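You operate a simulated robot arm through the tools that you are given. There is no shell and no other tool. Be economical: measure what you need, move in short steps, check, and stop when the job is done.

Carry out the task below with a simulated robot arm. There is one attempt and no reset: what you move stays moved.

Task
Set block J-56 in the black tray and prime a patch, then put the float back and close the pot.
Fine: load the small float in the small primer pot; the other block stays bare. Set down upright: small float. A coat counts when it lies all over at full strength: go over it till it gets no stronger.
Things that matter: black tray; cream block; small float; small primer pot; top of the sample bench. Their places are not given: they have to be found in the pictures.

Only the result counts: the job must be done as asked and must still hold three seconds after the hand-in. Knocking over, shifting, dropping, spilling or breaking anything else fails it.

Robot
A 6-joint arm with a two-finger parallel gripper, fixed in place. Base frame: the origin is at the foot of the arm, x ahead of it, y to its left, z up; the work surface is at about z = 0.8. Lengths are in m, angles in rad, forces in N, time in s.
With the tool pointing down near the work surface it reaches from about 0.24 to 0.64 m from the base axis. Its first joint turns from -1.152 to 1.152 rad. Payload 2.7 kg.
The tool frame sits at the grasp point between the pads (the TCP): z along the fingers, y along the line on which they close. The tips reach 0.023 m beyond it. The gripper opens to 0.094 m. The fingers are 0.038 m wide and 0.01 m thick; the gripper's body (0.054 by 0.096 m) begins 0.039 m behind the TCP.
Orientation is that of the tool frame in the base frame, as a unit quaternion [x, y, z, w]. With the fingers straight down and closing along the base's y, the tool's x points along the base's -x, its y along +y and its z along -z.

Tools
- The arm moves only by the tool jog_arm. Its argument "deltas" is text: rows parted by semicolons, each of 7 numbers parted by spaces: the turn, a rotation vector about the tool's x, y, z in rad, then the shift along the tool's x, y, z in cm, then the finger opening in cm, from 0 to 9.4. In form: rx ry rz tx ty tz fingers; .... A call has 1 to 20 rows; each row shifts and turns the commanded pose from where the row before left it, along the tool's axes as they then stand. Each row takes 0.2 s and may step no farther than 0.05 m and 0.15 rad from the row before; otherwise, or with a gripper value out of range, the whole call is refused. Where a pose cannot be reached the arm comes as near as it can. A force on the tool above 50 N (or 10 N above the force at the start of the call, whichever is more), or a blocked arm, ends the call early, and 0.2 s more pass. The fingers move at their own pace (about 0.045 m/s each) and stop on an object; they squeeze with about 36 N. The grip force told is the motor's: it shows also when the fingers shut on nothing. Time passes only in rows, and 0.2 s behind the last, so rows that do not move let the fingers close. It gives the time, the measured TCP pose, the force on the tool (base axes), the opening and the grip force at its end, in the units of the frame above (readings bear some noise), with the torque about the TCP (base axes, N m) and any sound that the robot's microphone picked up, and new pictures: "pictures" is both (left out), scene, wrist or none.
- Cameras (640 x 400 px; columns grow to the right, rows downward): "scene" is fixed at [0.0742, -0.4451, 1.3836]; the picture's right is [0.70, -0.71, 0.00], its down [-0.50, -0.50, -0.71] and it looks along [0.50, 0.50, -0.71] (base axes); focal length 274 px, centre (320, 200). "wrist" rides on the gripper at [0.086, 0.016, -0.075] in the tool frame; the picture's right is [-0.18, 0.98, 0.00], its down [-0.58, -0.11, -0.81] and it looks along [-0.79, -0.15, 0.59] (tool axes); focal length 243 px, centre (320, 200).
- pixel_to_xyz(camera, pixels): for up to 12 pixels [column, row] of the newest picture of that camera ("zoom" is the newest enlarged one), the place [x, y, z] in the base frame of the surface seen there, good to about 0.002 m, but the place of the scene camera against the robot may be out by one fixed shift of up to 0.012 m in any direction. No time passes.
- enlarge(camera, box): a new picture of the part [left, top, right, bottom] of that camera's present view, enlarged. No time passes.
- finish_job(): hands the job in; it is judged then, once.

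Go step by step. Measure first, check grasps and placings, and put right what went wrong. The budget is 80 turns and 200 pictures, counting those below and the enlarged ones. Unless the task says otherwise, let go and move clear before handing in, and close with one line.

The tools are called after ">>>" as a command line: name --argument value ..., lists and objects as JSON in quotes. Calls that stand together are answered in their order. jog_arm: Moves the arm, as the interface text tells. Its arguments: {"type":"object","properties":{"deltas":{"type":"string"},"pictures":{"type":"string","enum":["both","scene","wrist","none"]}},"required":["deltas"]} The other tools are called the same way: pixel_to_xyz (camera, pixels) gives the place of the surface under pixels of a picture; enlarge (camera, box) takes an enlarged picture of a part of a camera's view; finish_job () hands the job in.

At the start:

```text
time: 0.0
position: [0.3164, 0.1387, 1.135]
tcp_rot: [0.001, 1.0, 0.001, 0.001]
ft_force: [0.3, -0.6, -0.8]
torque: [-0.02, 0.0, 0.01]
gripper_width: 0.094
grasp_force: 0.0
```

scene: 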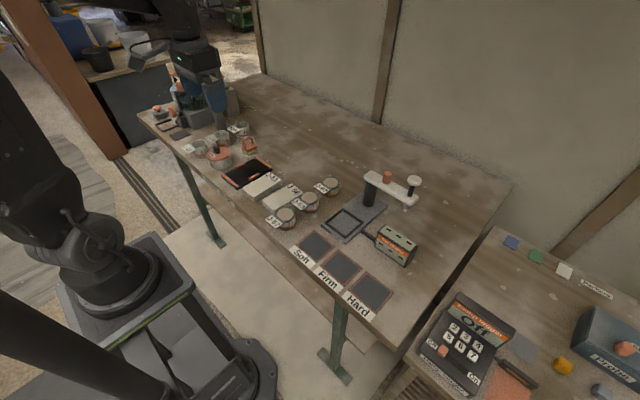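
wrist: 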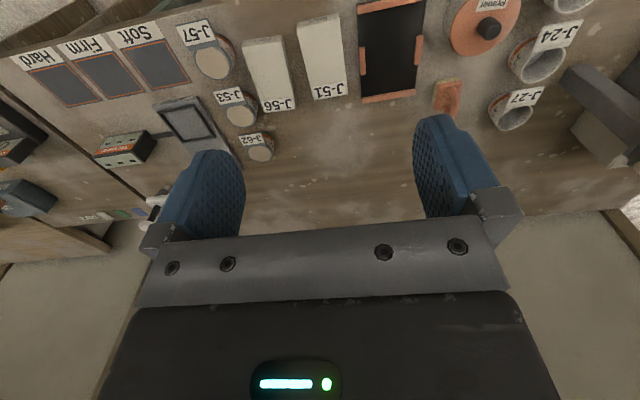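

The pictures show blocks J-56 and J-51, a black tray near (395,50) in the wrist view, and several pots and jars. I'll enlarge both views to identify everything.

>>> enlarge --camera "scene" --box '[130, 80, 290, 200]'

>>> enlarge --camera "scene" --box '[220, 140, 440, 300]'

>>> enlarge --camera "wrist" --box '[160, 0, 640, 180]'

```text
3.33 times, centred on (210, 140) of scene
```

zoom: 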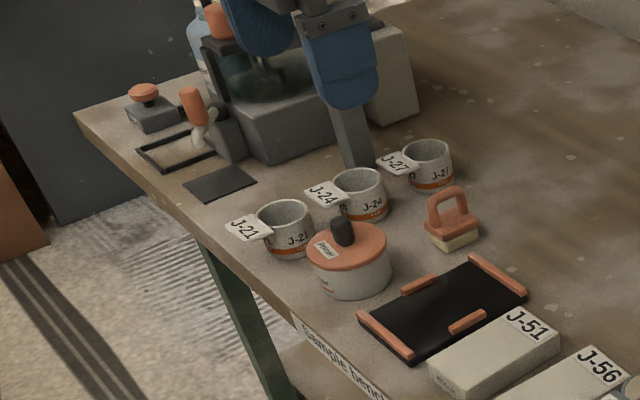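

```text
2.50 times, centred on (330, 220) of scene
```

zoom: 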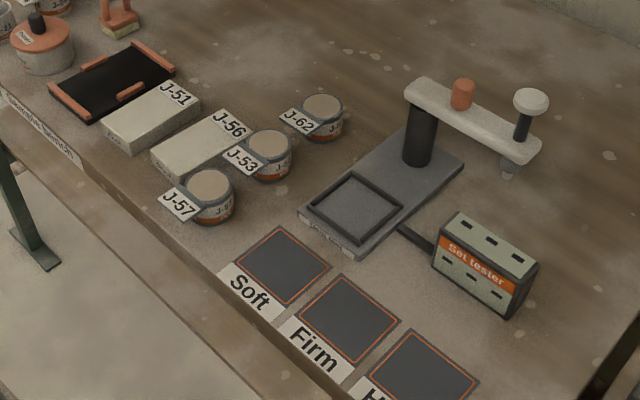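

```text
1.33 times, centred on (400, 90) of wrist
```

zoom: 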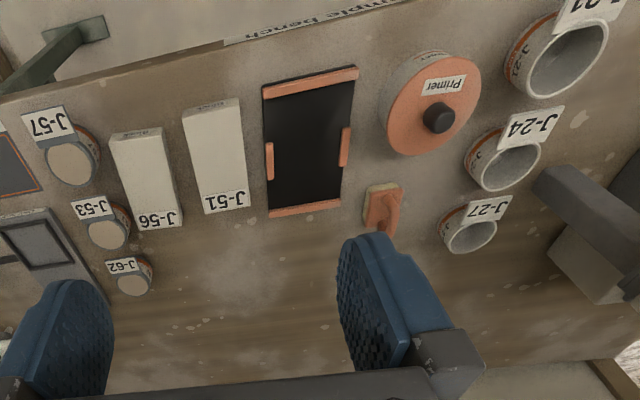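

Float (orange loop handle, zoom (383,208)), pot with orange lid and black knob, tray and the two blocks are visible. I'll measure them in the wrist zoom.

>>> pixel_to_xyz --camera "zoom" --pixels '[[112, 138], [155, 130], [140, 230], [182, 224], [185, 112], [240, 102], [206, 212], [248, 205], [266, 95], [356, 76], [271, 212], [340, 202]]'

>>> pixel_to_xyz --camera "zoom" --pixels '[[438, 115], [430, 95], [385, 110], [478, 100], [428, 55], [410, 152], [372, 193], [398, 190], [366, 225], [393, 232], [305, 140], [388, 205]]'

```text
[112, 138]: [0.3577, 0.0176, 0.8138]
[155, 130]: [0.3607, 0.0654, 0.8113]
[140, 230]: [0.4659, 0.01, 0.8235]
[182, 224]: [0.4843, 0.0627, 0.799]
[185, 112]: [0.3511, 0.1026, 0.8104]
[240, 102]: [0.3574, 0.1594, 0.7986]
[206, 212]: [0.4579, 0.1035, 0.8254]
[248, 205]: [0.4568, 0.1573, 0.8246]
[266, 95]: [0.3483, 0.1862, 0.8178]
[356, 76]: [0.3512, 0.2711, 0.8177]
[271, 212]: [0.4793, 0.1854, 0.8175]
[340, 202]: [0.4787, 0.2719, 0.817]
```

```text
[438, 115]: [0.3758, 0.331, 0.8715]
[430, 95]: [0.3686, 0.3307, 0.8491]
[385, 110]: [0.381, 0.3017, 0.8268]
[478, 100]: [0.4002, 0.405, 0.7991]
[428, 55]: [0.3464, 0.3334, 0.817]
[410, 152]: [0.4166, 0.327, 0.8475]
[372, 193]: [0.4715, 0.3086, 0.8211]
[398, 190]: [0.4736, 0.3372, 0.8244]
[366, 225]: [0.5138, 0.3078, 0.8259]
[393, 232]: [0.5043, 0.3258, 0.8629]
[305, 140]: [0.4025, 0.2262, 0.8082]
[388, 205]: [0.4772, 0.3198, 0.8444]
```

Locations are clear; I'll look closer at the blocks, tray, pot and float for detail such as a patch marking and tray stops.

>>> enlarge --camera "wrist" --box '[230, 0, 440, 130]'

>>> enlarge --camera "wrist" --box '[420, 0, 630, 130]'

>>> enlarge --camera "scene" --box '[200, 130, 300, 210]'

>>> enlarge --camera "scene" --box '[440, 220, 640, 400]'

```text
3.05 times, centred on (335, 65) of wrist
```

zoom: 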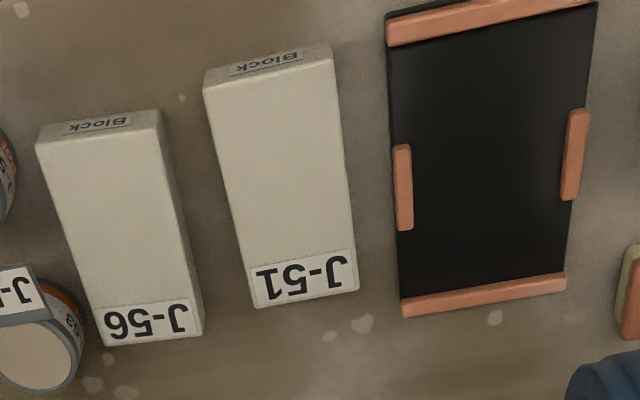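

```text
3.05 times, centred on (525, 65) of wrist
```

zoom: 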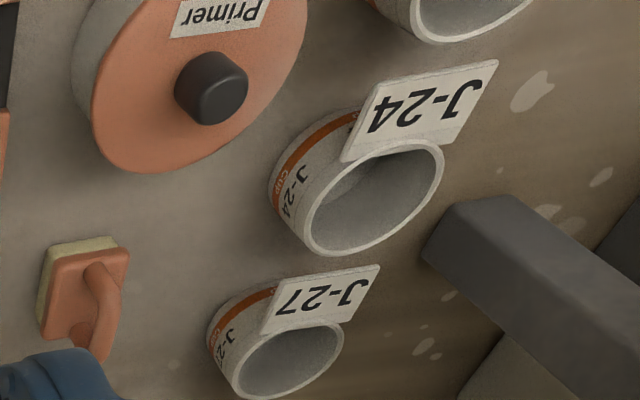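

```text
5.00 times, centred on (250, 170) of scene
```

zoom: 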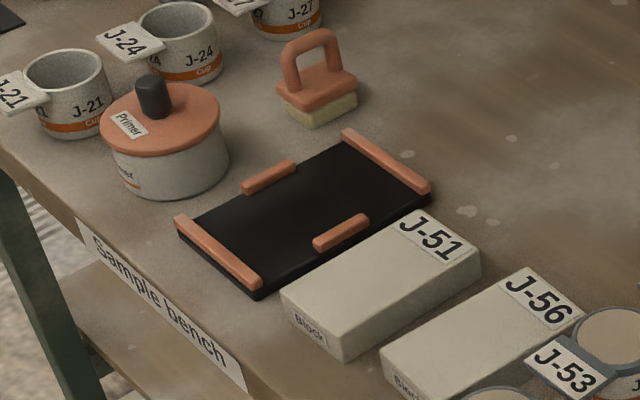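

```text
2.22 times, centred on (540, 310) of scene
```

zoom: 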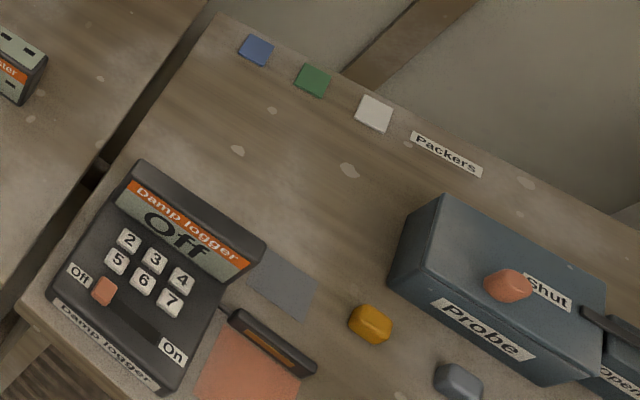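

The blocks are plain, so any patch on J-56's top should do. I'll now measure J-56's edges and its neighbours precisely.

>>> enlarge --camera "wrist" --box '[170, 10, 350, 170]'

```text
2.50 times, centred on (260, 90) of wrist
```

zoom: 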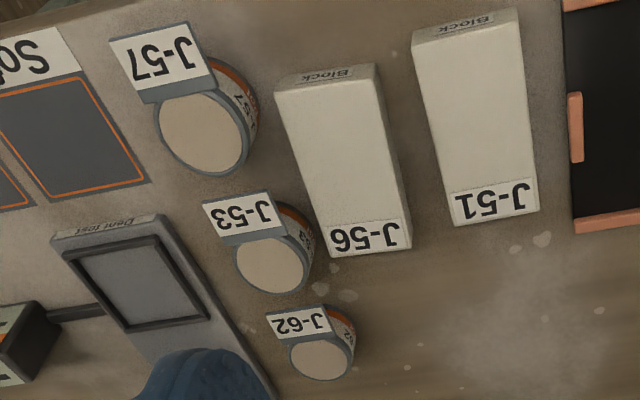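

>>> pixel_to_xyz --camera "zoom" --pixels '[[281, 94], [301, 173], [322, 250], [367, 83], [383, 150], [401, 243], [410, 150], [422, 105], [440, 180], [305, 255], [312, 240], [255, 120]]'

>>> pixel_to_xyz --camera "zoom" --pixels '[[325, 85], [366, 247], [340, 170], [305, 215], [318, 225], [460, 222], [536, 210], [416, 46], [510, 25], [575, 230], [575, 215], [590, 130]]'

```text
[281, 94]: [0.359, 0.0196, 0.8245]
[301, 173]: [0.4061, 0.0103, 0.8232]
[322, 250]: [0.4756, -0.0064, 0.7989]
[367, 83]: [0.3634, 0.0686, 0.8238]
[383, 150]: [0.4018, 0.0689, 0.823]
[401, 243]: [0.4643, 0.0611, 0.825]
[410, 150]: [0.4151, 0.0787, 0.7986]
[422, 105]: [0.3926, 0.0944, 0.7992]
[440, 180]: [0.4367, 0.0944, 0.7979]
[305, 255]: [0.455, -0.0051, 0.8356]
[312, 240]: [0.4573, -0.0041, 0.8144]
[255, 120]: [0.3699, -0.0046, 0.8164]
```

```text
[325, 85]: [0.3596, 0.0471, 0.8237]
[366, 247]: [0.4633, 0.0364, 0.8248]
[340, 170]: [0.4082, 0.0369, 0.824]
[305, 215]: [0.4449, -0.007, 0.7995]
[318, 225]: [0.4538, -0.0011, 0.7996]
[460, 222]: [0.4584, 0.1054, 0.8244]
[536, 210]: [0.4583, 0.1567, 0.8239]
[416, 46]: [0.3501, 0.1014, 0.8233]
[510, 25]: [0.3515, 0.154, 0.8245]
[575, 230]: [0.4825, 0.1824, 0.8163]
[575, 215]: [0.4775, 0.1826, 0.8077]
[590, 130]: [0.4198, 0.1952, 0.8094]
```

J-56 is centred near (0.411, 0.040) with yaw about -0.08, top at 0.824. Now I'll measure the tray's inner bounds.

>>> enlarge --camera "wrist" --box '[340, 0, 460, 110]'

```text
3.64 times, centred on (400, 55) of wrist
```

zoom: 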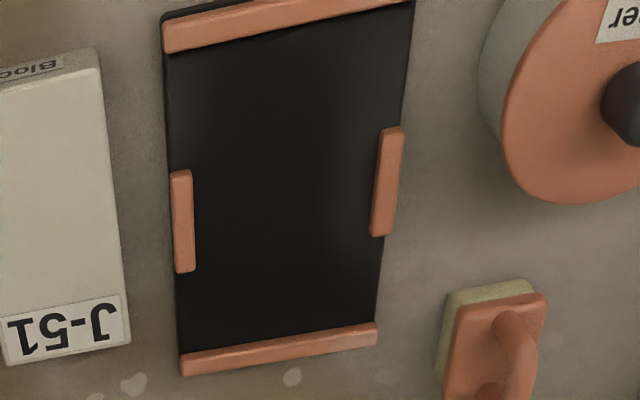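

>>> pixel_to_xyz --camera "zoom" --pixels '[[167, 50], [408, 5], [170, 58], [404, 18], [184, 362], [372, 332], [190, 350], [370, 322], [192, 220], [200, 230], [378, 180], [368, 185]]'

>>> pixel_to_xyz --camera "zoom" --pixels '[[182, 174], [185, 268], [392, 132], [382, 232], [174, 220], [400, 180], [290, 200], [285, 32], [285, 20], [280, 350], [280, 338], [270, 300]]'

```text
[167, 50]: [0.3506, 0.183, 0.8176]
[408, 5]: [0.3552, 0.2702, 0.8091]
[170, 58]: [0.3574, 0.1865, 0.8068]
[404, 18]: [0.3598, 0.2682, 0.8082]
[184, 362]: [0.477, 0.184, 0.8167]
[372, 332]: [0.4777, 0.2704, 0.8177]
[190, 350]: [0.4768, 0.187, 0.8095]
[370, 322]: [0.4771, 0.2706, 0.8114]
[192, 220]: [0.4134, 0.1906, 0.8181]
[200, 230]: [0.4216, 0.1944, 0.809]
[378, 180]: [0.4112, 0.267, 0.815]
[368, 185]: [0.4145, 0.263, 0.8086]
```

```text
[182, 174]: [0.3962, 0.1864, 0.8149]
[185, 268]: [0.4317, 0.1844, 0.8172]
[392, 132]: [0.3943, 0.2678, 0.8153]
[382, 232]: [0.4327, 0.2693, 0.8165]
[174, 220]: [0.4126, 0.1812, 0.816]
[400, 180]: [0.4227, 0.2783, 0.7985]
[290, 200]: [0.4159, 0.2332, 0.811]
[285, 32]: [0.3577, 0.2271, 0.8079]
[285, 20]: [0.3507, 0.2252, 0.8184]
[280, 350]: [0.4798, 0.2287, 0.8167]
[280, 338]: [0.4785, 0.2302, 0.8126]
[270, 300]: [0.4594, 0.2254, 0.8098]
```

The tray interior spans x 0.353–0.477 and y 0.191–0.265, with stops only about 9 mm above the floor. I'll hover over J-56, turned to match its yaw.

>>> jog_arm --deltas "0 0 0 -1.19 -1.24 2.94 6.8; 0 0 0 -1.19 -1.24 2.94 6.8; 0 0 0 -1.19 -1.24 2.94 6.8; 0 0 0 -1.19 -1.24 2.94 6.8; 0 0 0 -1.19 -1.24 2.94 6.8; 0 0 0 -1.19 -1.24 2.94 6.8; 0 0 0 -1.18 -1.23 2.94 6.8; 0 0 0 -1.18 -1.23 2.94 6.8; 0 0 0.08 0 0 0 6.8; 0 0 0 0 0 0 6.8"

```text
time: 2.2
position: [0.4107, 0.0396, 0.8988]
tcp_rot: [0.041, 0.999, 0.0, 0.001]
ft_force: [0.5, -0.9, -0.5]
torque: [0.0, 0.01, -0.01]
gripper_width: 0.068
grasp_force: 0.1
```

scene: 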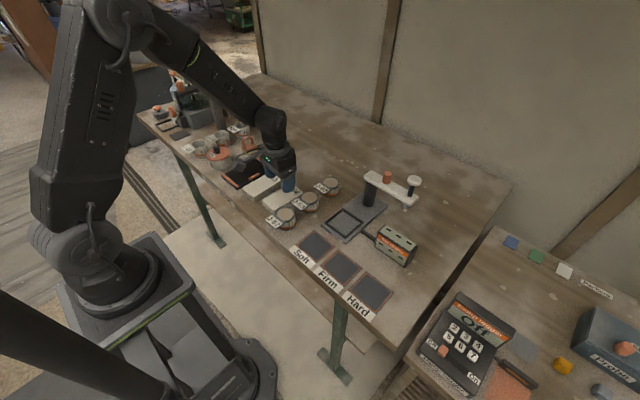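
wrist: 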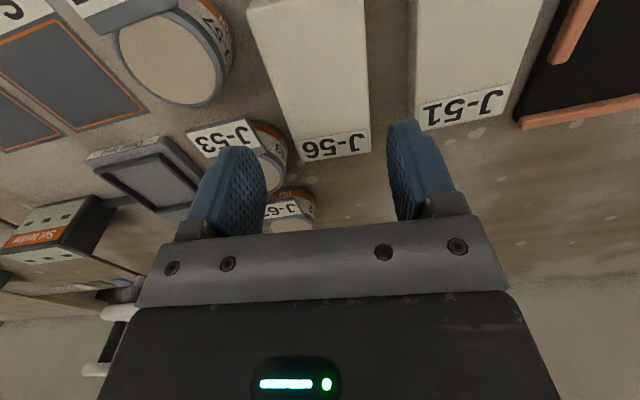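

The block sits between the fingers in the view; I'll re-measure its edges from this closer position.

>>> pixel_to_xyz --camera "wrist" --pixels '[[258, 30], [303, 155], [363, 20], [368, 148], [335, 158], [225, 95], [285, 150], [415, 110], [280, 130], [235, 70], [190, 60], [270, 160]]'

```text
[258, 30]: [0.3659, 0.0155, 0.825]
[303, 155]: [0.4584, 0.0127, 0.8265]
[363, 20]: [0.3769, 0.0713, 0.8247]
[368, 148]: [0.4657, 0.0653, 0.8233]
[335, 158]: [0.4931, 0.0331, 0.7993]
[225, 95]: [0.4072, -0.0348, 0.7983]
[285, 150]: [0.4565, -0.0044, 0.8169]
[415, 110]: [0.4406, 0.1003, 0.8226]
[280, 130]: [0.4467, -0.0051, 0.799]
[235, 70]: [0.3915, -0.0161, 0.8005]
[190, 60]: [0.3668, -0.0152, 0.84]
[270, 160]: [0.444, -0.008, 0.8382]
```

The block centre holds at y about 0.041 and both flanks are clear. I'll go down to z 0.834 and close.

>>> jog_arm --deltas "0 0 0 0 0.15 2.2 6.8; 0 0 0 0 0 2.2 6.8; 0 0 0 0 0 2.1 6.8; 0 0 0 0 0 0 6.8; 0 0 0 0 0 0 4.5; 0 0 0 0 0 0 4.5; 0 0 0 0 0 0 4.5; 0 0 0 0 0 0 4.5"

```text
time: 4.0
position: [0.4112, 0.0414, 0.8344]
tcp_rot: [0.041, 0.999, 0.0, 0.001]
ft_force: [0.9, 0.4, -0.3]
torque: [0.0, 0.0, -0.04]
gripper_width: 0.0594
grasp_force: 36.1
```

scene: 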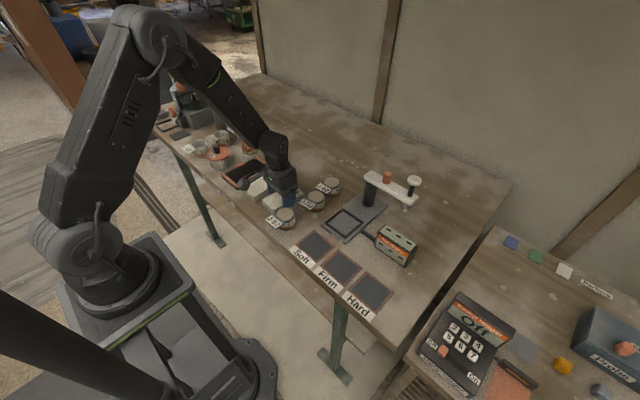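
wrist: 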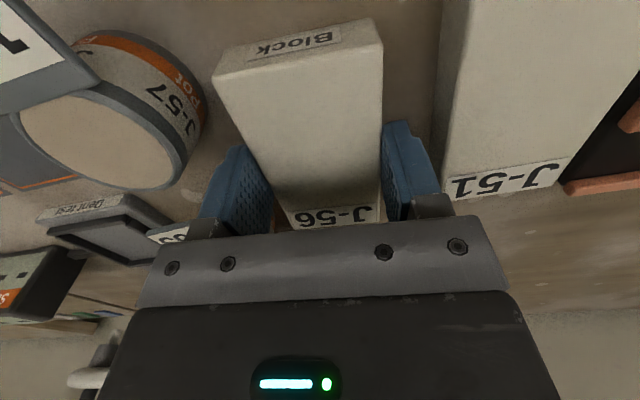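

Grip is firm at 59 mm wide. I'll lift 8 cm, square the yaw, and carry it over the tray.

>>> jog_arm --deltas "0 0 0 0 0 2e-1 4.5; 0 0 0 0 0 -2 4.5; 0 0 0 0 0 -3 4.5; 0 0 0 0 0 -3.2 4.5; 0 0 -0.08 0 0 0 4.5; 0 0 0 -0.04 2.4 0 4.5; 0 0 0 -0.04 2.4 0 4.5; 0 0 0 -0.04 2.4 0 4.5; 0 0 0 -0.04 2.4 0 4.5; 0 0 0 -0.04 2.4 0 4.5; 0 0 0 -0.04 2.4 0 4.5; 0 0 0 -0.04 2.4 0 4.5; 0 0 0 -0.04 1.86 0 4.5; 0 0 0 0 0 0 4.5"

```text
time: 7.0
position: [0.4145, 0.2277, 0.9147]
tcp_rot: [0.001, 1.0, 0.0, 0.001]
ft_force: [-0.6, -0.3, -1.5]
torque: [0.02, 0.02, 0.01]
gripper_width: 0.0593
grasp_force: 35.7
```

scene: 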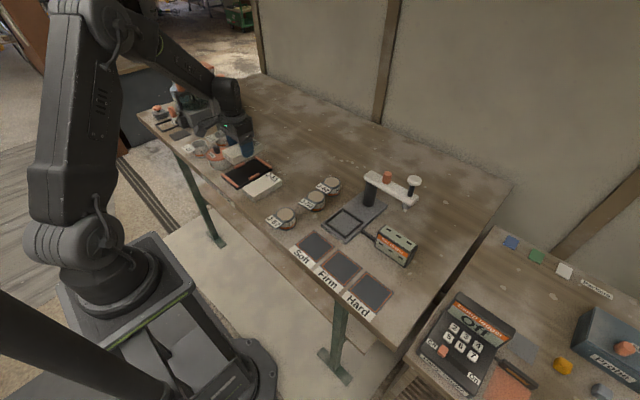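
wrist: 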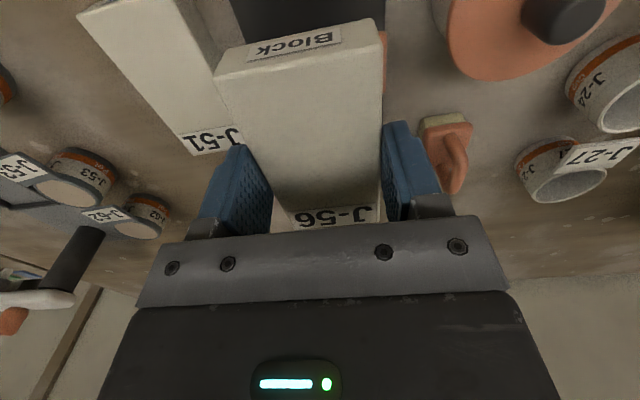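

The block is held over the tray. I'll check its position in hand.

>>> pixel_to_xyz --camera "wrist" --pixels '[[222, 80], [374, 58], [300, 70], [305, 218], [345, 205], [355, 222], [260, 5], [385, 45], [445, 175]]'

>>> enlarge --camera "scene" --box '[180, 110, 300, 210]'

```text
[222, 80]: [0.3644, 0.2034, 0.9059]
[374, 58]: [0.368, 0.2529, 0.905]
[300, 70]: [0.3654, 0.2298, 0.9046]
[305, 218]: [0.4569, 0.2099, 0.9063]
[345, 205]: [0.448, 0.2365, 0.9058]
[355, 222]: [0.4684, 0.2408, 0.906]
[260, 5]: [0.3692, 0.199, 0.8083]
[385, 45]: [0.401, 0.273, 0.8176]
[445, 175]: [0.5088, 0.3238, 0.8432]
```

```text
4.00 times, centred on (240, 160) of scene
```

zoom: 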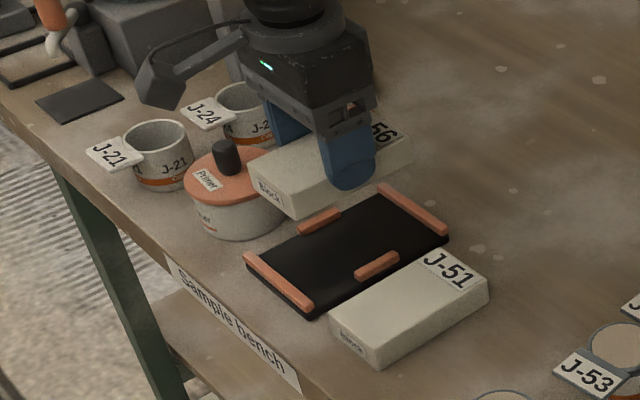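

The block is centred over the tray to within a couple of mm. I'll lower it, with small steps at the end.

>>> jog_arm --deltas "0 0 0 0 0 2.5 4.5; 0 0 0 0 0 2.5 4.5; 0 0 0 0 0 1.3 4.5; 0 0 0 0 0 0.4 4.5; 0 0 0 0 0 0.2 4.5; 0 0 0 0 0 0 4.5"

```text
time: 8.4
position: [0.4144, 0.2271, 0.8461]
tcp_rot: [0.0, 1.0, 0.0, 0.001]
ft_force: [-0.5, 1.0, -1.0]
torque: [0.02, 0.02, 0.0]
gripper_width: 0.0594
grasp_force: 36.2
```

scene: 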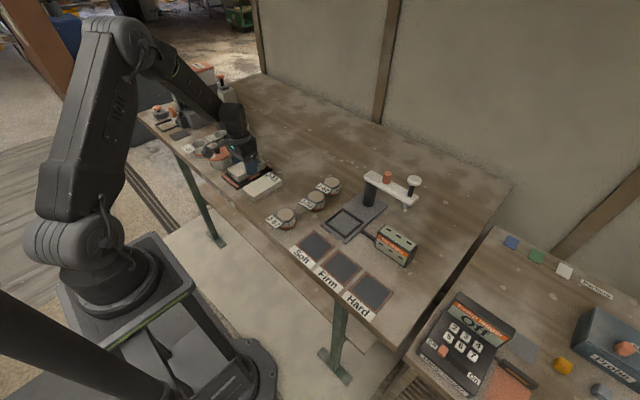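
wrist: 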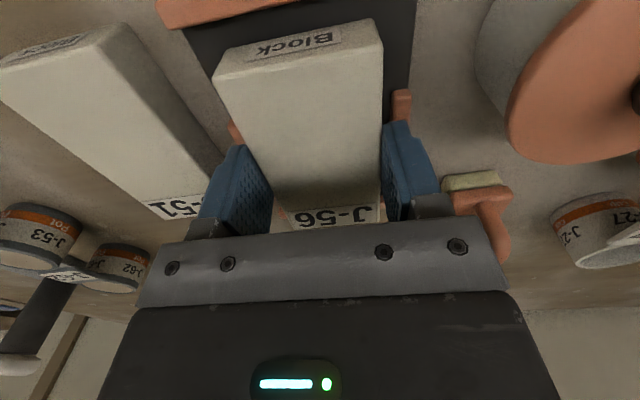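

No contact yet; bottom should be about 1–2 mm above the floor. I'll step on in 1 mm rows.

>>> jog_arm --deltas "0 0 0 0 0 0.1 4.5; 0 0 0 0 0 0.1 4.5; 0 0 0 0 0 0.05 4.5; 0 0 0 0 0 0 4.5" --pictures "none"

```text
time: 9.4
position: [0.415, 0.2286, 0.8431]
tcp_rot: [0.0, 1.0, 0.0, 0.001]
ft_force: [-3.2, -2.3, 12.1]
torque: [-0.12, 0.51, 0.05]
gripper_width: 0.0592
grasp_force: 35.8
```

The block is on the tray floor (12 N). I'll open and rise straight up.

>>> jog_arm --deltas "0 0 0 0 0 0 6.8; 0 0 0 0 0 0 6.8; 0 0 0 0 0 -2 6.8; 0 0 0 0 0 -4 6.8; 0 0 0 0 0 -4.5 6.8; 0 0 0 0 0 -4.5 6.8; 0 0 0 0 0 -4.5 6.8; 0 0 0 4 0 -2 6.8; 0 0 0 4 0 0 6.8; 0 0 0 2 0 0 6.8; 0 0 0 0 0 0 6.8"

```text
time: 11.8
position: [0.3146, 0.2273, 1.0591]
tcp_rot: [0.001, 1.0, 0.0, 0.0]
ft_force: [-0.9, 0.3, -0.2]
torque: [0.0, -0.05, 0.03]
gripper_width: 0.068
grasp_force: 0.1
```

scene: 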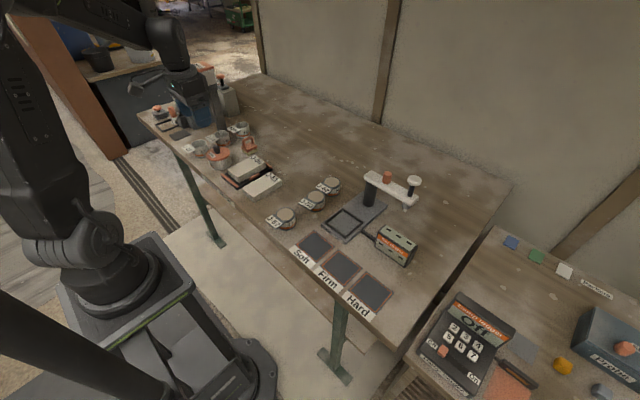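
wrist: 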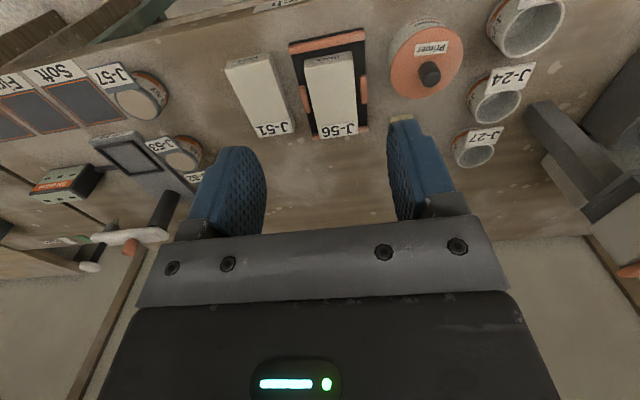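

The block looks seated within the tray. I'll enlarge the tray and pot to confirm and to measure the lid knob.

>>> enlarge --camera "wrist" --box '[280, 10, 480, 140]'

```text
3.08 times, centred on (380, 75) of wrist
```

zoom: 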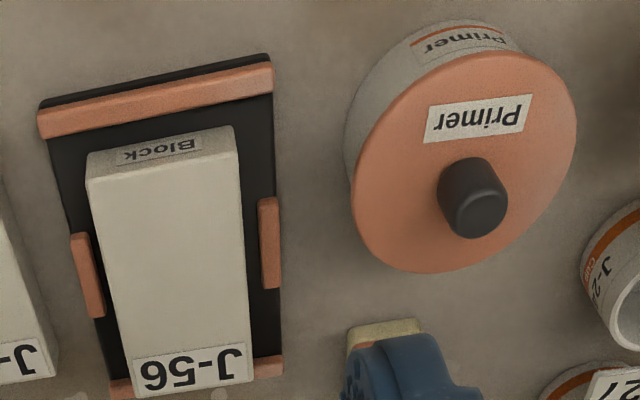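

>>> pixel_to_xyz --camera "zoom" --pixels '[[480, 212], [462, 215], [500, 208], [440, 185], [475, 165], [503, 190], [362, 180], [572, 130], [490, 55], [420, 270], [90, 180], [242, 160]]'

>>> pixel_to_xyz --camera "zoom" --pixels '[[160, 165], [135, 350], [245, 340], [250, 378], [115, 385], [600, 250], [625, 345], [384, 328], [395, 180], [430, 220], [545, 180], [400, 60]]'

```text
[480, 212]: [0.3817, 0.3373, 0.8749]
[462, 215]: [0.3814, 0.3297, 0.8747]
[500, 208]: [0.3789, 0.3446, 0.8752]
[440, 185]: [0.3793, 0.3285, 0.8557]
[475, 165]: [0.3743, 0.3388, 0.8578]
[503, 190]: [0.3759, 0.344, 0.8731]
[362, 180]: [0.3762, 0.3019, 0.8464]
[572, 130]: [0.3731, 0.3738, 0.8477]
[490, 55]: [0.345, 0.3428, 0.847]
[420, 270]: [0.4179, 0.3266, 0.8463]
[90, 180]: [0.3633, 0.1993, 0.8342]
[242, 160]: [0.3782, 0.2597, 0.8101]
```

```text
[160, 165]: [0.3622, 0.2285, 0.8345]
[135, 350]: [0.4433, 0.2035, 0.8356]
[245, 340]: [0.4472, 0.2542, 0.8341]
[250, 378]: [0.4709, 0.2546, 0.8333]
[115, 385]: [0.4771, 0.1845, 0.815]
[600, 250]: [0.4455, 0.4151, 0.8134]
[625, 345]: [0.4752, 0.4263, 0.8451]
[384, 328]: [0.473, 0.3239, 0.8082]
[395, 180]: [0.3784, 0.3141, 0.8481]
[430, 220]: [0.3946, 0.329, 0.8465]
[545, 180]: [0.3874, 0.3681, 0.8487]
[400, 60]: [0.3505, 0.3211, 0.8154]
```

J-56 lies flat in the tray (x 0.362–0.473, y 0.199–0.256). The lid knob is at about (0.381, 0.337), top 0.875; I'll go above it with the fingers open 4 cm.

>>> jog_arm --deltas "0 0 0 -1.33 2.2 2.58 5; 0 0 0 -1.33 2.2 2.58 4; 0 0 0 -1.33 2.2 2.58 4; 0 0 0 -1.33 2.2 2.58 4; 0 0 0 -1.33 2.17 2.58 4; 0 0 0 0 0 0 4"

```text
time: 13.2
position: [0.3823, 0.3362, 0.9296]
tcp_rot: [0.001, 1.0, 0.0, 0.0]
ft_force: [0.1, -0.8, 0.5]
torque: [-0.01, 0.01, 0.01]
gripper_width: 0.0402
grasp_force: 0.1
```

scene: 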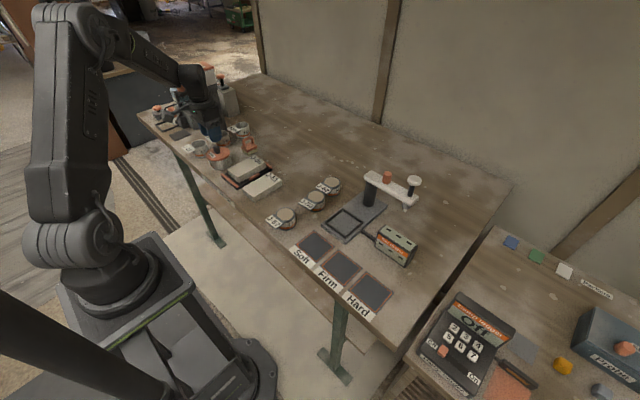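
wrist: 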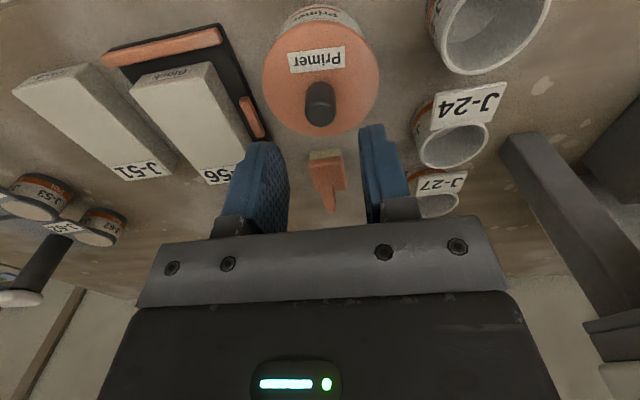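

The knob shows at (320,105). I'll verify it and measure the float from here.

>>> pixel_to_xyz --camera "wrist" --pixels '[[320, 118], [308, 116], [332, 116], [320, 92], [263, 90], [378, 90], [310, 165], [344, 163], [315, 185], [345, 185], [312, 152], [340, 150]]'

>>> enlarge --camera "wrist" --box '[290, 130, 370, 220]'

```text
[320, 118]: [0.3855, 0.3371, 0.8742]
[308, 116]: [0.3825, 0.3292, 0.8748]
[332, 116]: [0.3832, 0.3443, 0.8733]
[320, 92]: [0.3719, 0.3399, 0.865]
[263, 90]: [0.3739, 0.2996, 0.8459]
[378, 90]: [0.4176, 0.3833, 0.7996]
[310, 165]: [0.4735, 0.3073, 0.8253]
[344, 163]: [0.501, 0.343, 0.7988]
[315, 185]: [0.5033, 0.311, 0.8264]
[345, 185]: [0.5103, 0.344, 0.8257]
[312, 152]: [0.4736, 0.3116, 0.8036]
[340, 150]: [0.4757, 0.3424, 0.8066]
```

```text
4.44 times, centred on (330, 175) of wrist
```

zoom: 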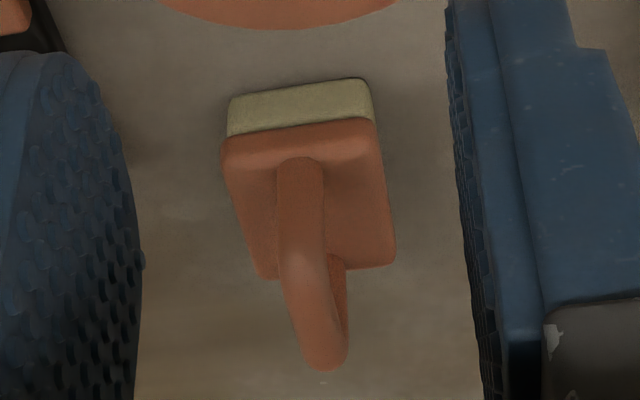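

Knob centre is confirmed at about (0.380, 0.337). I'll go down and grip it.

>>> jog_arm --deltas "0 0 0 0.2 0.08 2 4; 0 0 0 0 0 2 4; 0 0 0 0 0 1.35 4; 0 0 0 0 0 0 1; 0 0 0 0 0 0 1; 0 0 0 0 0 0 1; 0 0 0 0 0 0 1"

```text
time: 14.8
position: [0.3781, 0.339, 0.8758]
tcp_rot: [0.001, 1.0, 0.0, 0.001]
ft_force: [0.5, 0.2, -0.7]
torque: [0.01, 0.0, -0.03]
gripper_width: 0.0181
grasp_force: 36.5
heard: snap
```

scene: 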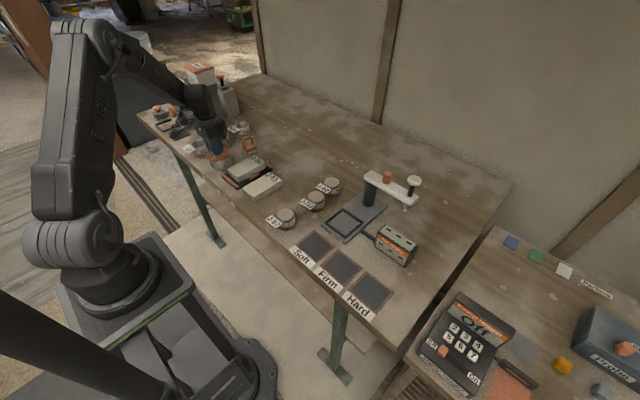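
wrist: 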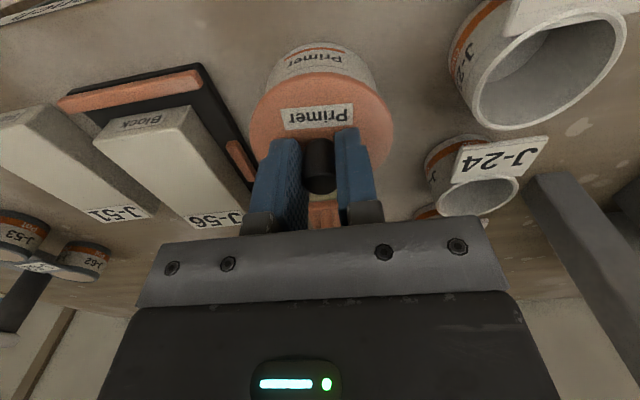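

A snap was heard as the knob was gripped, perhaps the lid coming free. I'll lift gently straight up and look.

>>> jog_arm --deltas "0 0 0 0 0 -0.3 1; 0 0 0 0 0 -0.7 1; 0 0 0 0 0 -1 1; 0 0 0 0 0 -2 1; 0 0 0 0 0 -2 1; 0 0 0 0 0 -2 1; 0 0 0 0 0 0 1"

```text
time: 16.4
position: [0.379, 0.3378, 0.9566]
tcp_rot: [0.001, 1.0, 0.0, 0.001]
ft_force: [0.0, 0.5, 0.1]
torque: [-0.01, -0.04, 0.0]
gripper_width: 0.0186
grasp_force: 36.0
```

scene: 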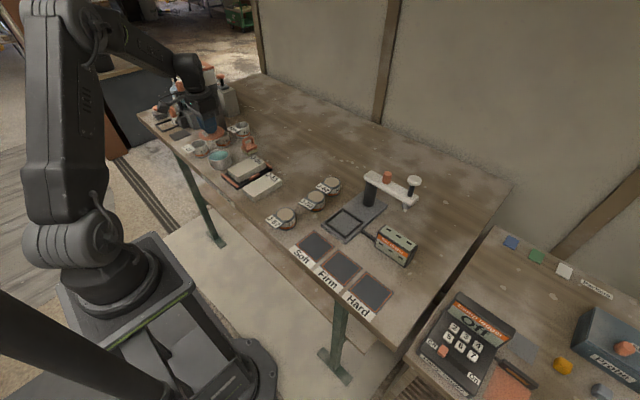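
wrist: 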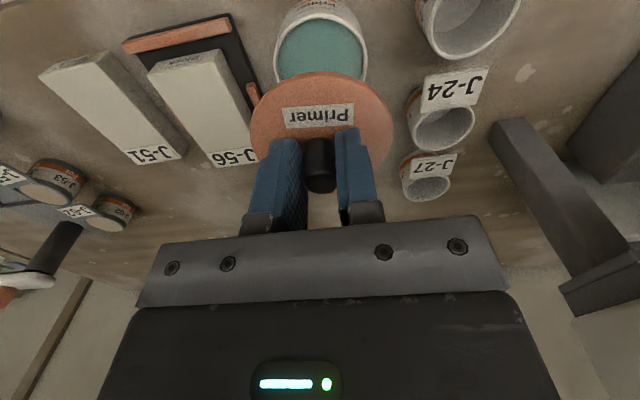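

The lid is off and teal primer is visible at (322,55). I'll measure the pot opening and check the set-down spot near (0.55, 0.20).

>>> pixel_to_xyz --camera "wrist" --pixels '[[320, 50], [280, 55], [362, 55], [275, 60], [366, 60], [322, 30], [320, 20], [310, 65], [200, 230], [250, 195], [150, 195]]'

>>> enlarge --camera "scene" --box '[170, 90, 330, 200]'

```text
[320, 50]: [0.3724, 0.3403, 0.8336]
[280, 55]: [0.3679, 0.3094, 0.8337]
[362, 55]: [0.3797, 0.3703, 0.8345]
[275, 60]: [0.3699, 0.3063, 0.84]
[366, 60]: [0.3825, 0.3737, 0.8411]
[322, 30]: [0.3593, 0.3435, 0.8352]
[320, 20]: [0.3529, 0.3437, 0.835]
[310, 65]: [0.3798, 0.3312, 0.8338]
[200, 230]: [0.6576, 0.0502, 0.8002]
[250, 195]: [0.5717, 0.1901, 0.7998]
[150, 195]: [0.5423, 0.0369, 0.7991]
```

```text
3.64 times, centred on (250, 145) of scene
```

zoom: 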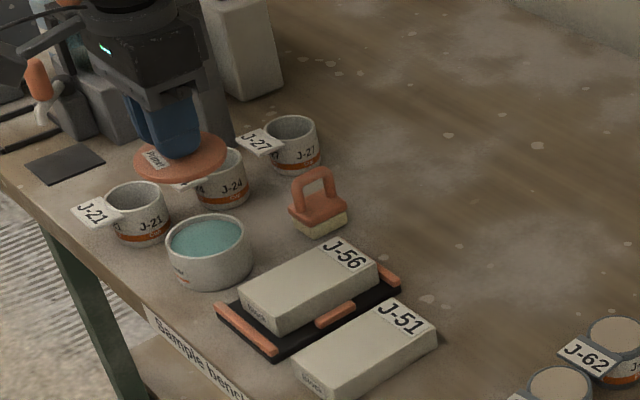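

The primer surface is at z about 0.834, rim 0.841, centre about (0.379, 0.340), inner radius about 0.031. I'll carry the lid to the clear spot at (0.55, 0.19) and lower it.

>>> jog_arm --deltas "0 0 0 -2.85 -2.47 0 1; 0 0 0 -2.85 -2.47 0 1; 0 0 0 -2.85 -2.47 0 1; 0 0 0 -2.85 -2.47 0 1; 0 0 0 -2.85 -2.47 0 1; 0 0 0 -2.85 -2.47 0 1; 0 0 0 0 0 2.5 1; 0 0 0 0 0 3 1; 0 0 0 0 0 3 1; 0 0 0 0 0 2.3 1; 0 0 0 0 0 0.5 1; 0 0 0 0 0 0 1"

```text
time: 19.0
position: [0.55, 0.1893, 0.843]
tcp_rot: [0.001, 1.0, 0.0, 0.001]
ft_force: [0.0, 0.0, 0.1]
torque: [-0.03, -0.01, 0.03]
gripper_width: 0.0185
grasp_force: 36.1
```

scene: 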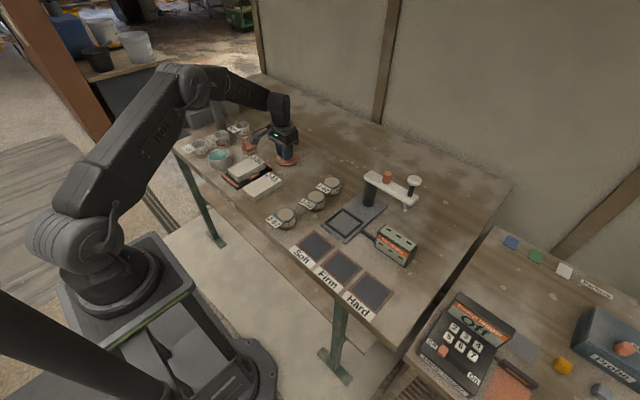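
wrist: 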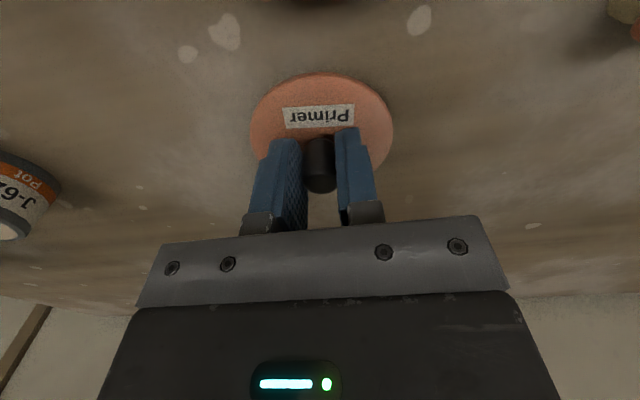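

No contact yet at TCP 0.843. I'll go on down in 1–2 mm rows.

>>> jog_arm --deltas "0 0 0 0 0 0.2 1; 0 0 0 0 0 0.2 1; 0 0 0 0 0 0.1 1; 0 0 0 0 0 0.1 1; 0 0 0 0 0 0.1 1; 0 0 0 0 0 0 1" --pictures "none"

```text
time: 20.4
position: [0.5505, 0.1891, 0.8367]
tcp_rot: [0.001, 1.0, 0.001, 0.001]
ft_force: [-0.7, 0.5, 1.2]
torque: [0.04, -0.02, 0.01]
gripper_width: 0.0185
grasp_force: 35.3
```

>>> jog_arm --deltas "0 0 0 0 0 0.1 1; 0 0 0 0 0 0.1 1; 0 0 0 0 0 0.1 1; 0 0 0 0 0 0 1" --pictures "none"

```text
time: 21.4
position: [0.5499, 0.19, 0.8357]
tcp_rot: [0.0, 1.0, 0.001, 0.003]
ft_force: [-7.5, -2.2, 26.6]
torque: [-0.1, 0.4, 0.05]
gripper_width: 0.0183
grasp_force: 36.4
```

The lid is on the bench at TCP about 0.836. I'll relieve the push, let go and rise.

>>> jog_arm --deltas "0 0 0 0 0 -0.2 1; 0 0 0 0 0 0 4; 0 0 0 0 0 0 4; 0 0 0 0 0 -2 4; 0 0 0 0 0 -4 4; 0 0 0 0 0 -4 4; 0 0 0 1.5 3 0 4; 0 0 0 1.5 3 0 4; 0 0 0 1.5 3.5 0 4; 0 0 0 1.5 3.5 0 4; 0 0 0 0 0 0 4"

```text
time: 23.8
position: [0.4901, 0.3195, 0.9341]
tcp_rot: [0.001, 1.0, 0.0, 0.001]
ft_force: [-0.1, -0.2, -0.1]
torque: [0.01, 0.0, 0.0]
gripper_width: 0.04
grasp_force: 0.1
```

scene: 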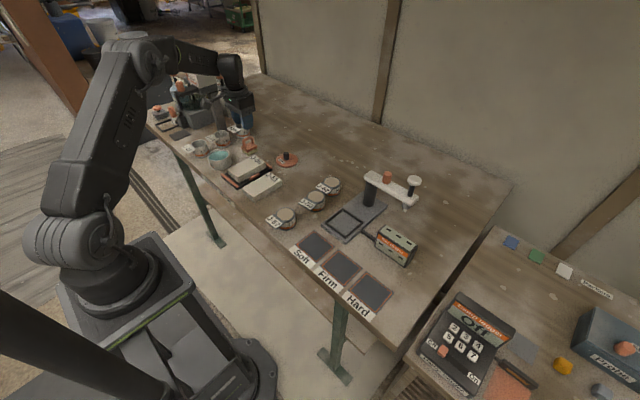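
wrist: 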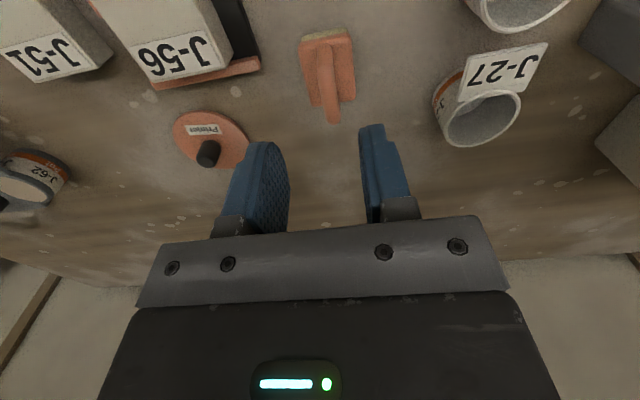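

The lid stands knob-up on the bench at (210,145). Now I'll measure the float closely.

>>> enlarge --camera "wrist" --box '[280, 20, 380, 140]'

>>> pixel_to_xyz --camera "wrist" --pixels '[[302, 45], [348, 36], [310, 103], [353, 97], [325, 50], [328, 75], [332, 100], [334, 118], [304, 38], [348, 32], [330, 120], [328, 88]]'

```text
3.33 times, centred on (330, 80) of wrist
```

zoom: 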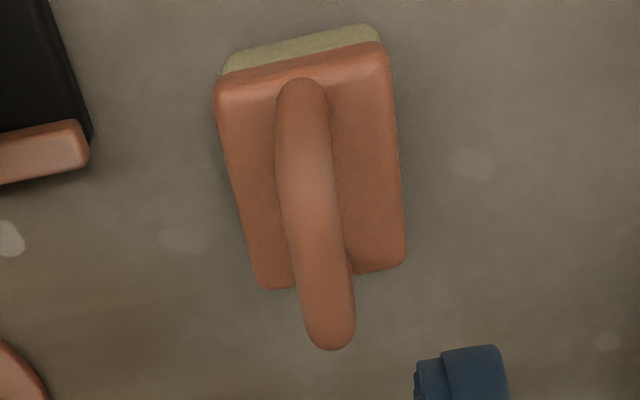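

```text
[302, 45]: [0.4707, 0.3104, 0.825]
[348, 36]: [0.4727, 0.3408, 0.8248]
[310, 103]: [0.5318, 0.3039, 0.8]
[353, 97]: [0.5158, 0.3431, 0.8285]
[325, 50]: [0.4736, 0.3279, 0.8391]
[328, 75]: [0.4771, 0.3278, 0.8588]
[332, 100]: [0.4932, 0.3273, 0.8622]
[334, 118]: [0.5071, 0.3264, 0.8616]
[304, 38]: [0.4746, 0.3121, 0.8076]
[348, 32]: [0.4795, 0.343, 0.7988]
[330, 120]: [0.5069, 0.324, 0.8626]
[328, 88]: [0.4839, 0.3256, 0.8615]
```

The float's handle is at (0.493, 0.3265), running along x, top 0.862. I'll straddle it and grip with the tips just above the plate.

>>> jog_arm --deltas "0 0 0 -0.3 0.68 0 4; 0 0 0 0 0 3 4; 0 0 0 0 0 3 4; 0 0 0 0 0 2.05 4; 0 0 0 0 0 0 4; 0 0 0 0 0 0 0.5; 0 0 0 0 0 0 0.5; 0 0 0 0 0 0 0.5; 0 0 0 0 0 0 0.5; 0 0 0 0 0 0 0.5"

```text
time: 26.0
position: [0.493, 0.3255, 0.8553]
tcp_rot: [0.001, 1.0, 0.0, 0.001]
ft_force: [0.1, 0.0, 0.0]
torque: [0.0, 0.0, 0.06]
gripper_width: 0.0103
grasp_force: 36.2
```

scene: 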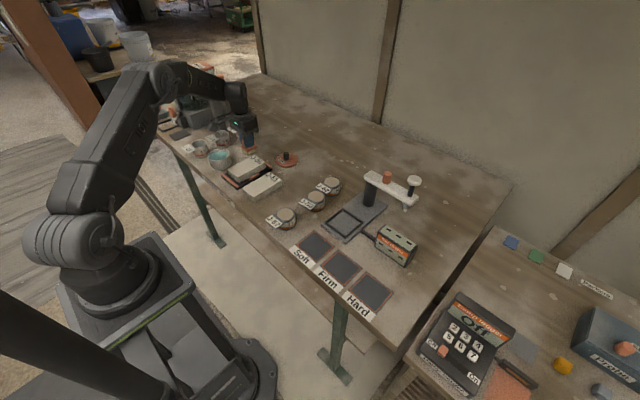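
wrist: 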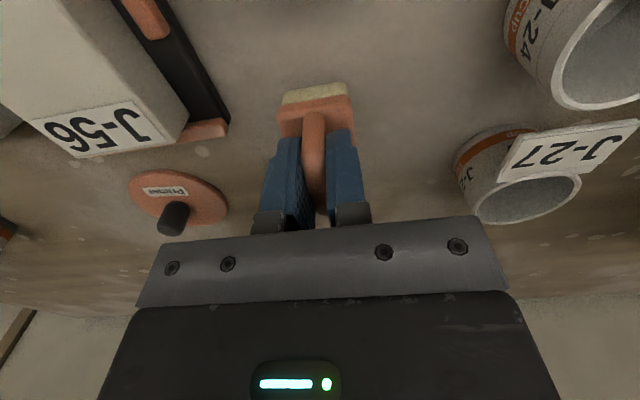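

The handle is gripped (10 mm). I'll lift and carry the float over the pot centre at about (0.380, 0.339).

>>> jog_arm --deltas "0 0 0 0 0 -1 0.5; 0 0 0 0 0 -3 0.5; 0 0 0 0 0 -4 0.5; 0 0 0 2.9 0.32 0 0.5; 0 0 0 2.9 0.32 0 0.5; 0 0 0 2.8 0.32 0 0.5; 0 0 0 2.8 0.3 0 0.5; 0 0 0 0 0 0 0.5"

```text
time: 27.8
position: [0.3789, 0.3384, 0.9355]
tcp_rot: [0.001, 1.0, 0.001, 0.001]
ft_force: [0.0, 0.5, -0.3]
torque: [0.02, 0.0, 0.0]
gripper_width: 0.0103
grasp_force: 35.7
```

scene: 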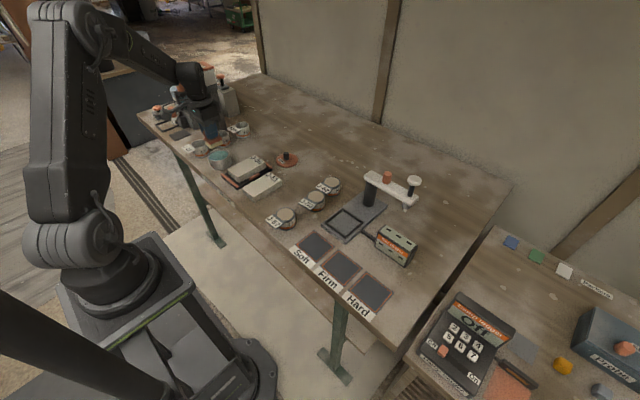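
wrist: 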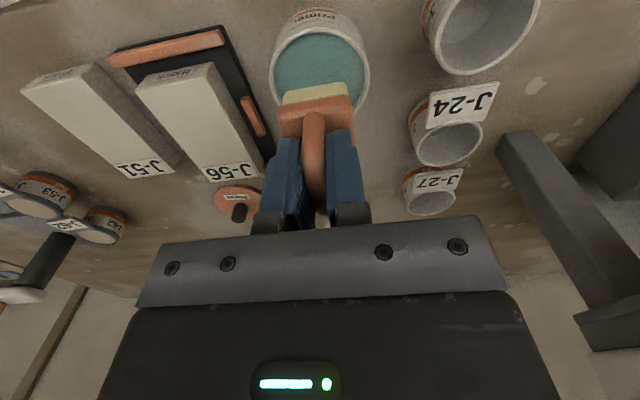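

>>> pixel_to_xyz --camera "wrist" --pixels '[[272, 65], [369, 65], [278, 70], [362, 70], [322, 28], [320, 35], [284, 104], [346, 96], [282, 120], [352, 110], [277, 100], [365, 95]]'

>>> enlarge --camera "wrist" --box '[250, 0, 390, 140]'

```text
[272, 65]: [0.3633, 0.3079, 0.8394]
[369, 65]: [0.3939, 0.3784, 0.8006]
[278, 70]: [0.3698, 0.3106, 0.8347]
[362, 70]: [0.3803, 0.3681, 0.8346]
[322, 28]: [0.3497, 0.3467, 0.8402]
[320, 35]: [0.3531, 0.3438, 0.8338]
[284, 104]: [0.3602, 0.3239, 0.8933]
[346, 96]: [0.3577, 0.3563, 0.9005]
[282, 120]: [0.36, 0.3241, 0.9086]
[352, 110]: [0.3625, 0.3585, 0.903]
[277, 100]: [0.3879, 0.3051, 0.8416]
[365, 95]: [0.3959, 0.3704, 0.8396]
```

```text
2.86 times, centred on (320, 70) of wrist
```

zoom: 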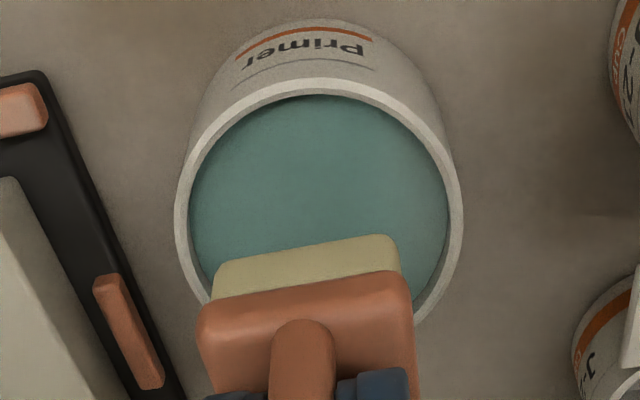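

The float sits centred over the opening to within about 1.5 mm (plate y 0.323–0.358). I'll nudge it and lower until the sponge is about 4 mm into the primer, watching the force.

>>> jog_arm --deltas "0 0 0 0 -0.15 1 0.5; 0 0 0 0 0 2 0.5; 0 0 0 0 0 1 0.5; 0 0 0 0 0 0.4 0.5; 0 0 0 0 0 0.3 0.5; 0 0 0 0 0 0.2 0.5; 0 0 0 0 0 0.1 0.5; 0 0 0 0 0 0 0.5; 0 0 0 0 0 0 0.5"

```text
time: 29.8
position: [0.3797, 0.3384, 0.8874]
tcp_rot: [0.0, 1.0, 0.002, 0.003]
ft_force: [-4.6, -4.4, 32.0]
torque: [-0.16, 0.05, -0.01]
gripper_width: 0.0106
grasp_force: 36.5
```

scene: 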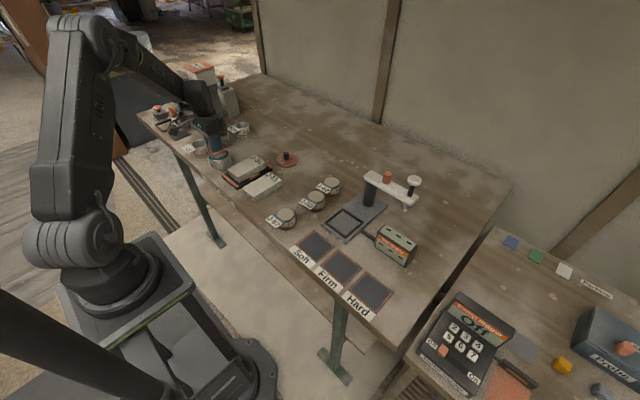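
wrist: 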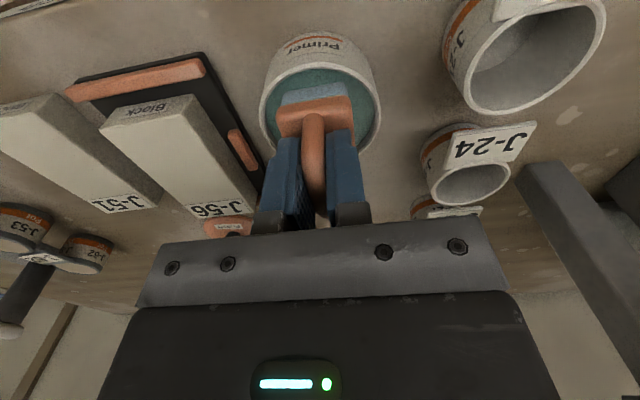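

The sponge pressed 32 N on the primer and its side has gone teal, so it is loaded. I'll lift, pause, and check it before carrying it over J-56.

>>> jog_arm --deltas "0 0 0 0 0 -0.5 0.5; 0 0 0 0 0 -1 0.5; 0 0 0 0 0 -1.5 0.5; 0 0 0 0 0 -2 0.5; 0 0 0 0 0 0 0.5; 0 0 0 0 0 0 0.5; 0 0 0 -0.3 -1.6 0 0.5; 0 0 0 -0.4 -1.6 0 0.5; 0 0 0 -0.4 -1.6 0 0.5; 0 0 0 -0.4 -1.6 0 0.5; 0 0 0 -0.4 -1.6 0 0.5; 0 0 0 -0.4 -1.6 0 0.5; 0 0 0 -0.2 -1.5 0 0.5; 0 0 0 0 0 0 0.5"

```text
time: 32.8
position: [0.4041, 0.2267, 0.9344]
tcp_rot: [0.0, 1.0, 0.001, 0.001]
ft_force: [0.5, 0.6, -0.9]
torque: [-0.01, 0.03, -0.02]
gripper_width: 0.0102
grasp_force: 36.3
```

scene: 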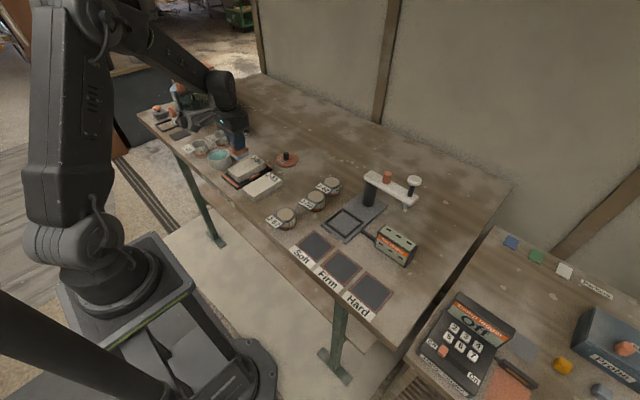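
wrist: 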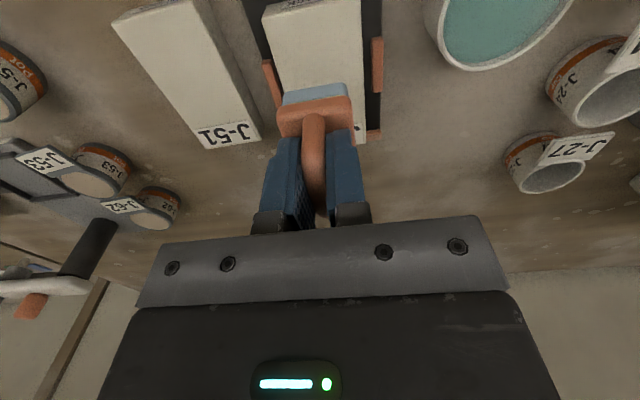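

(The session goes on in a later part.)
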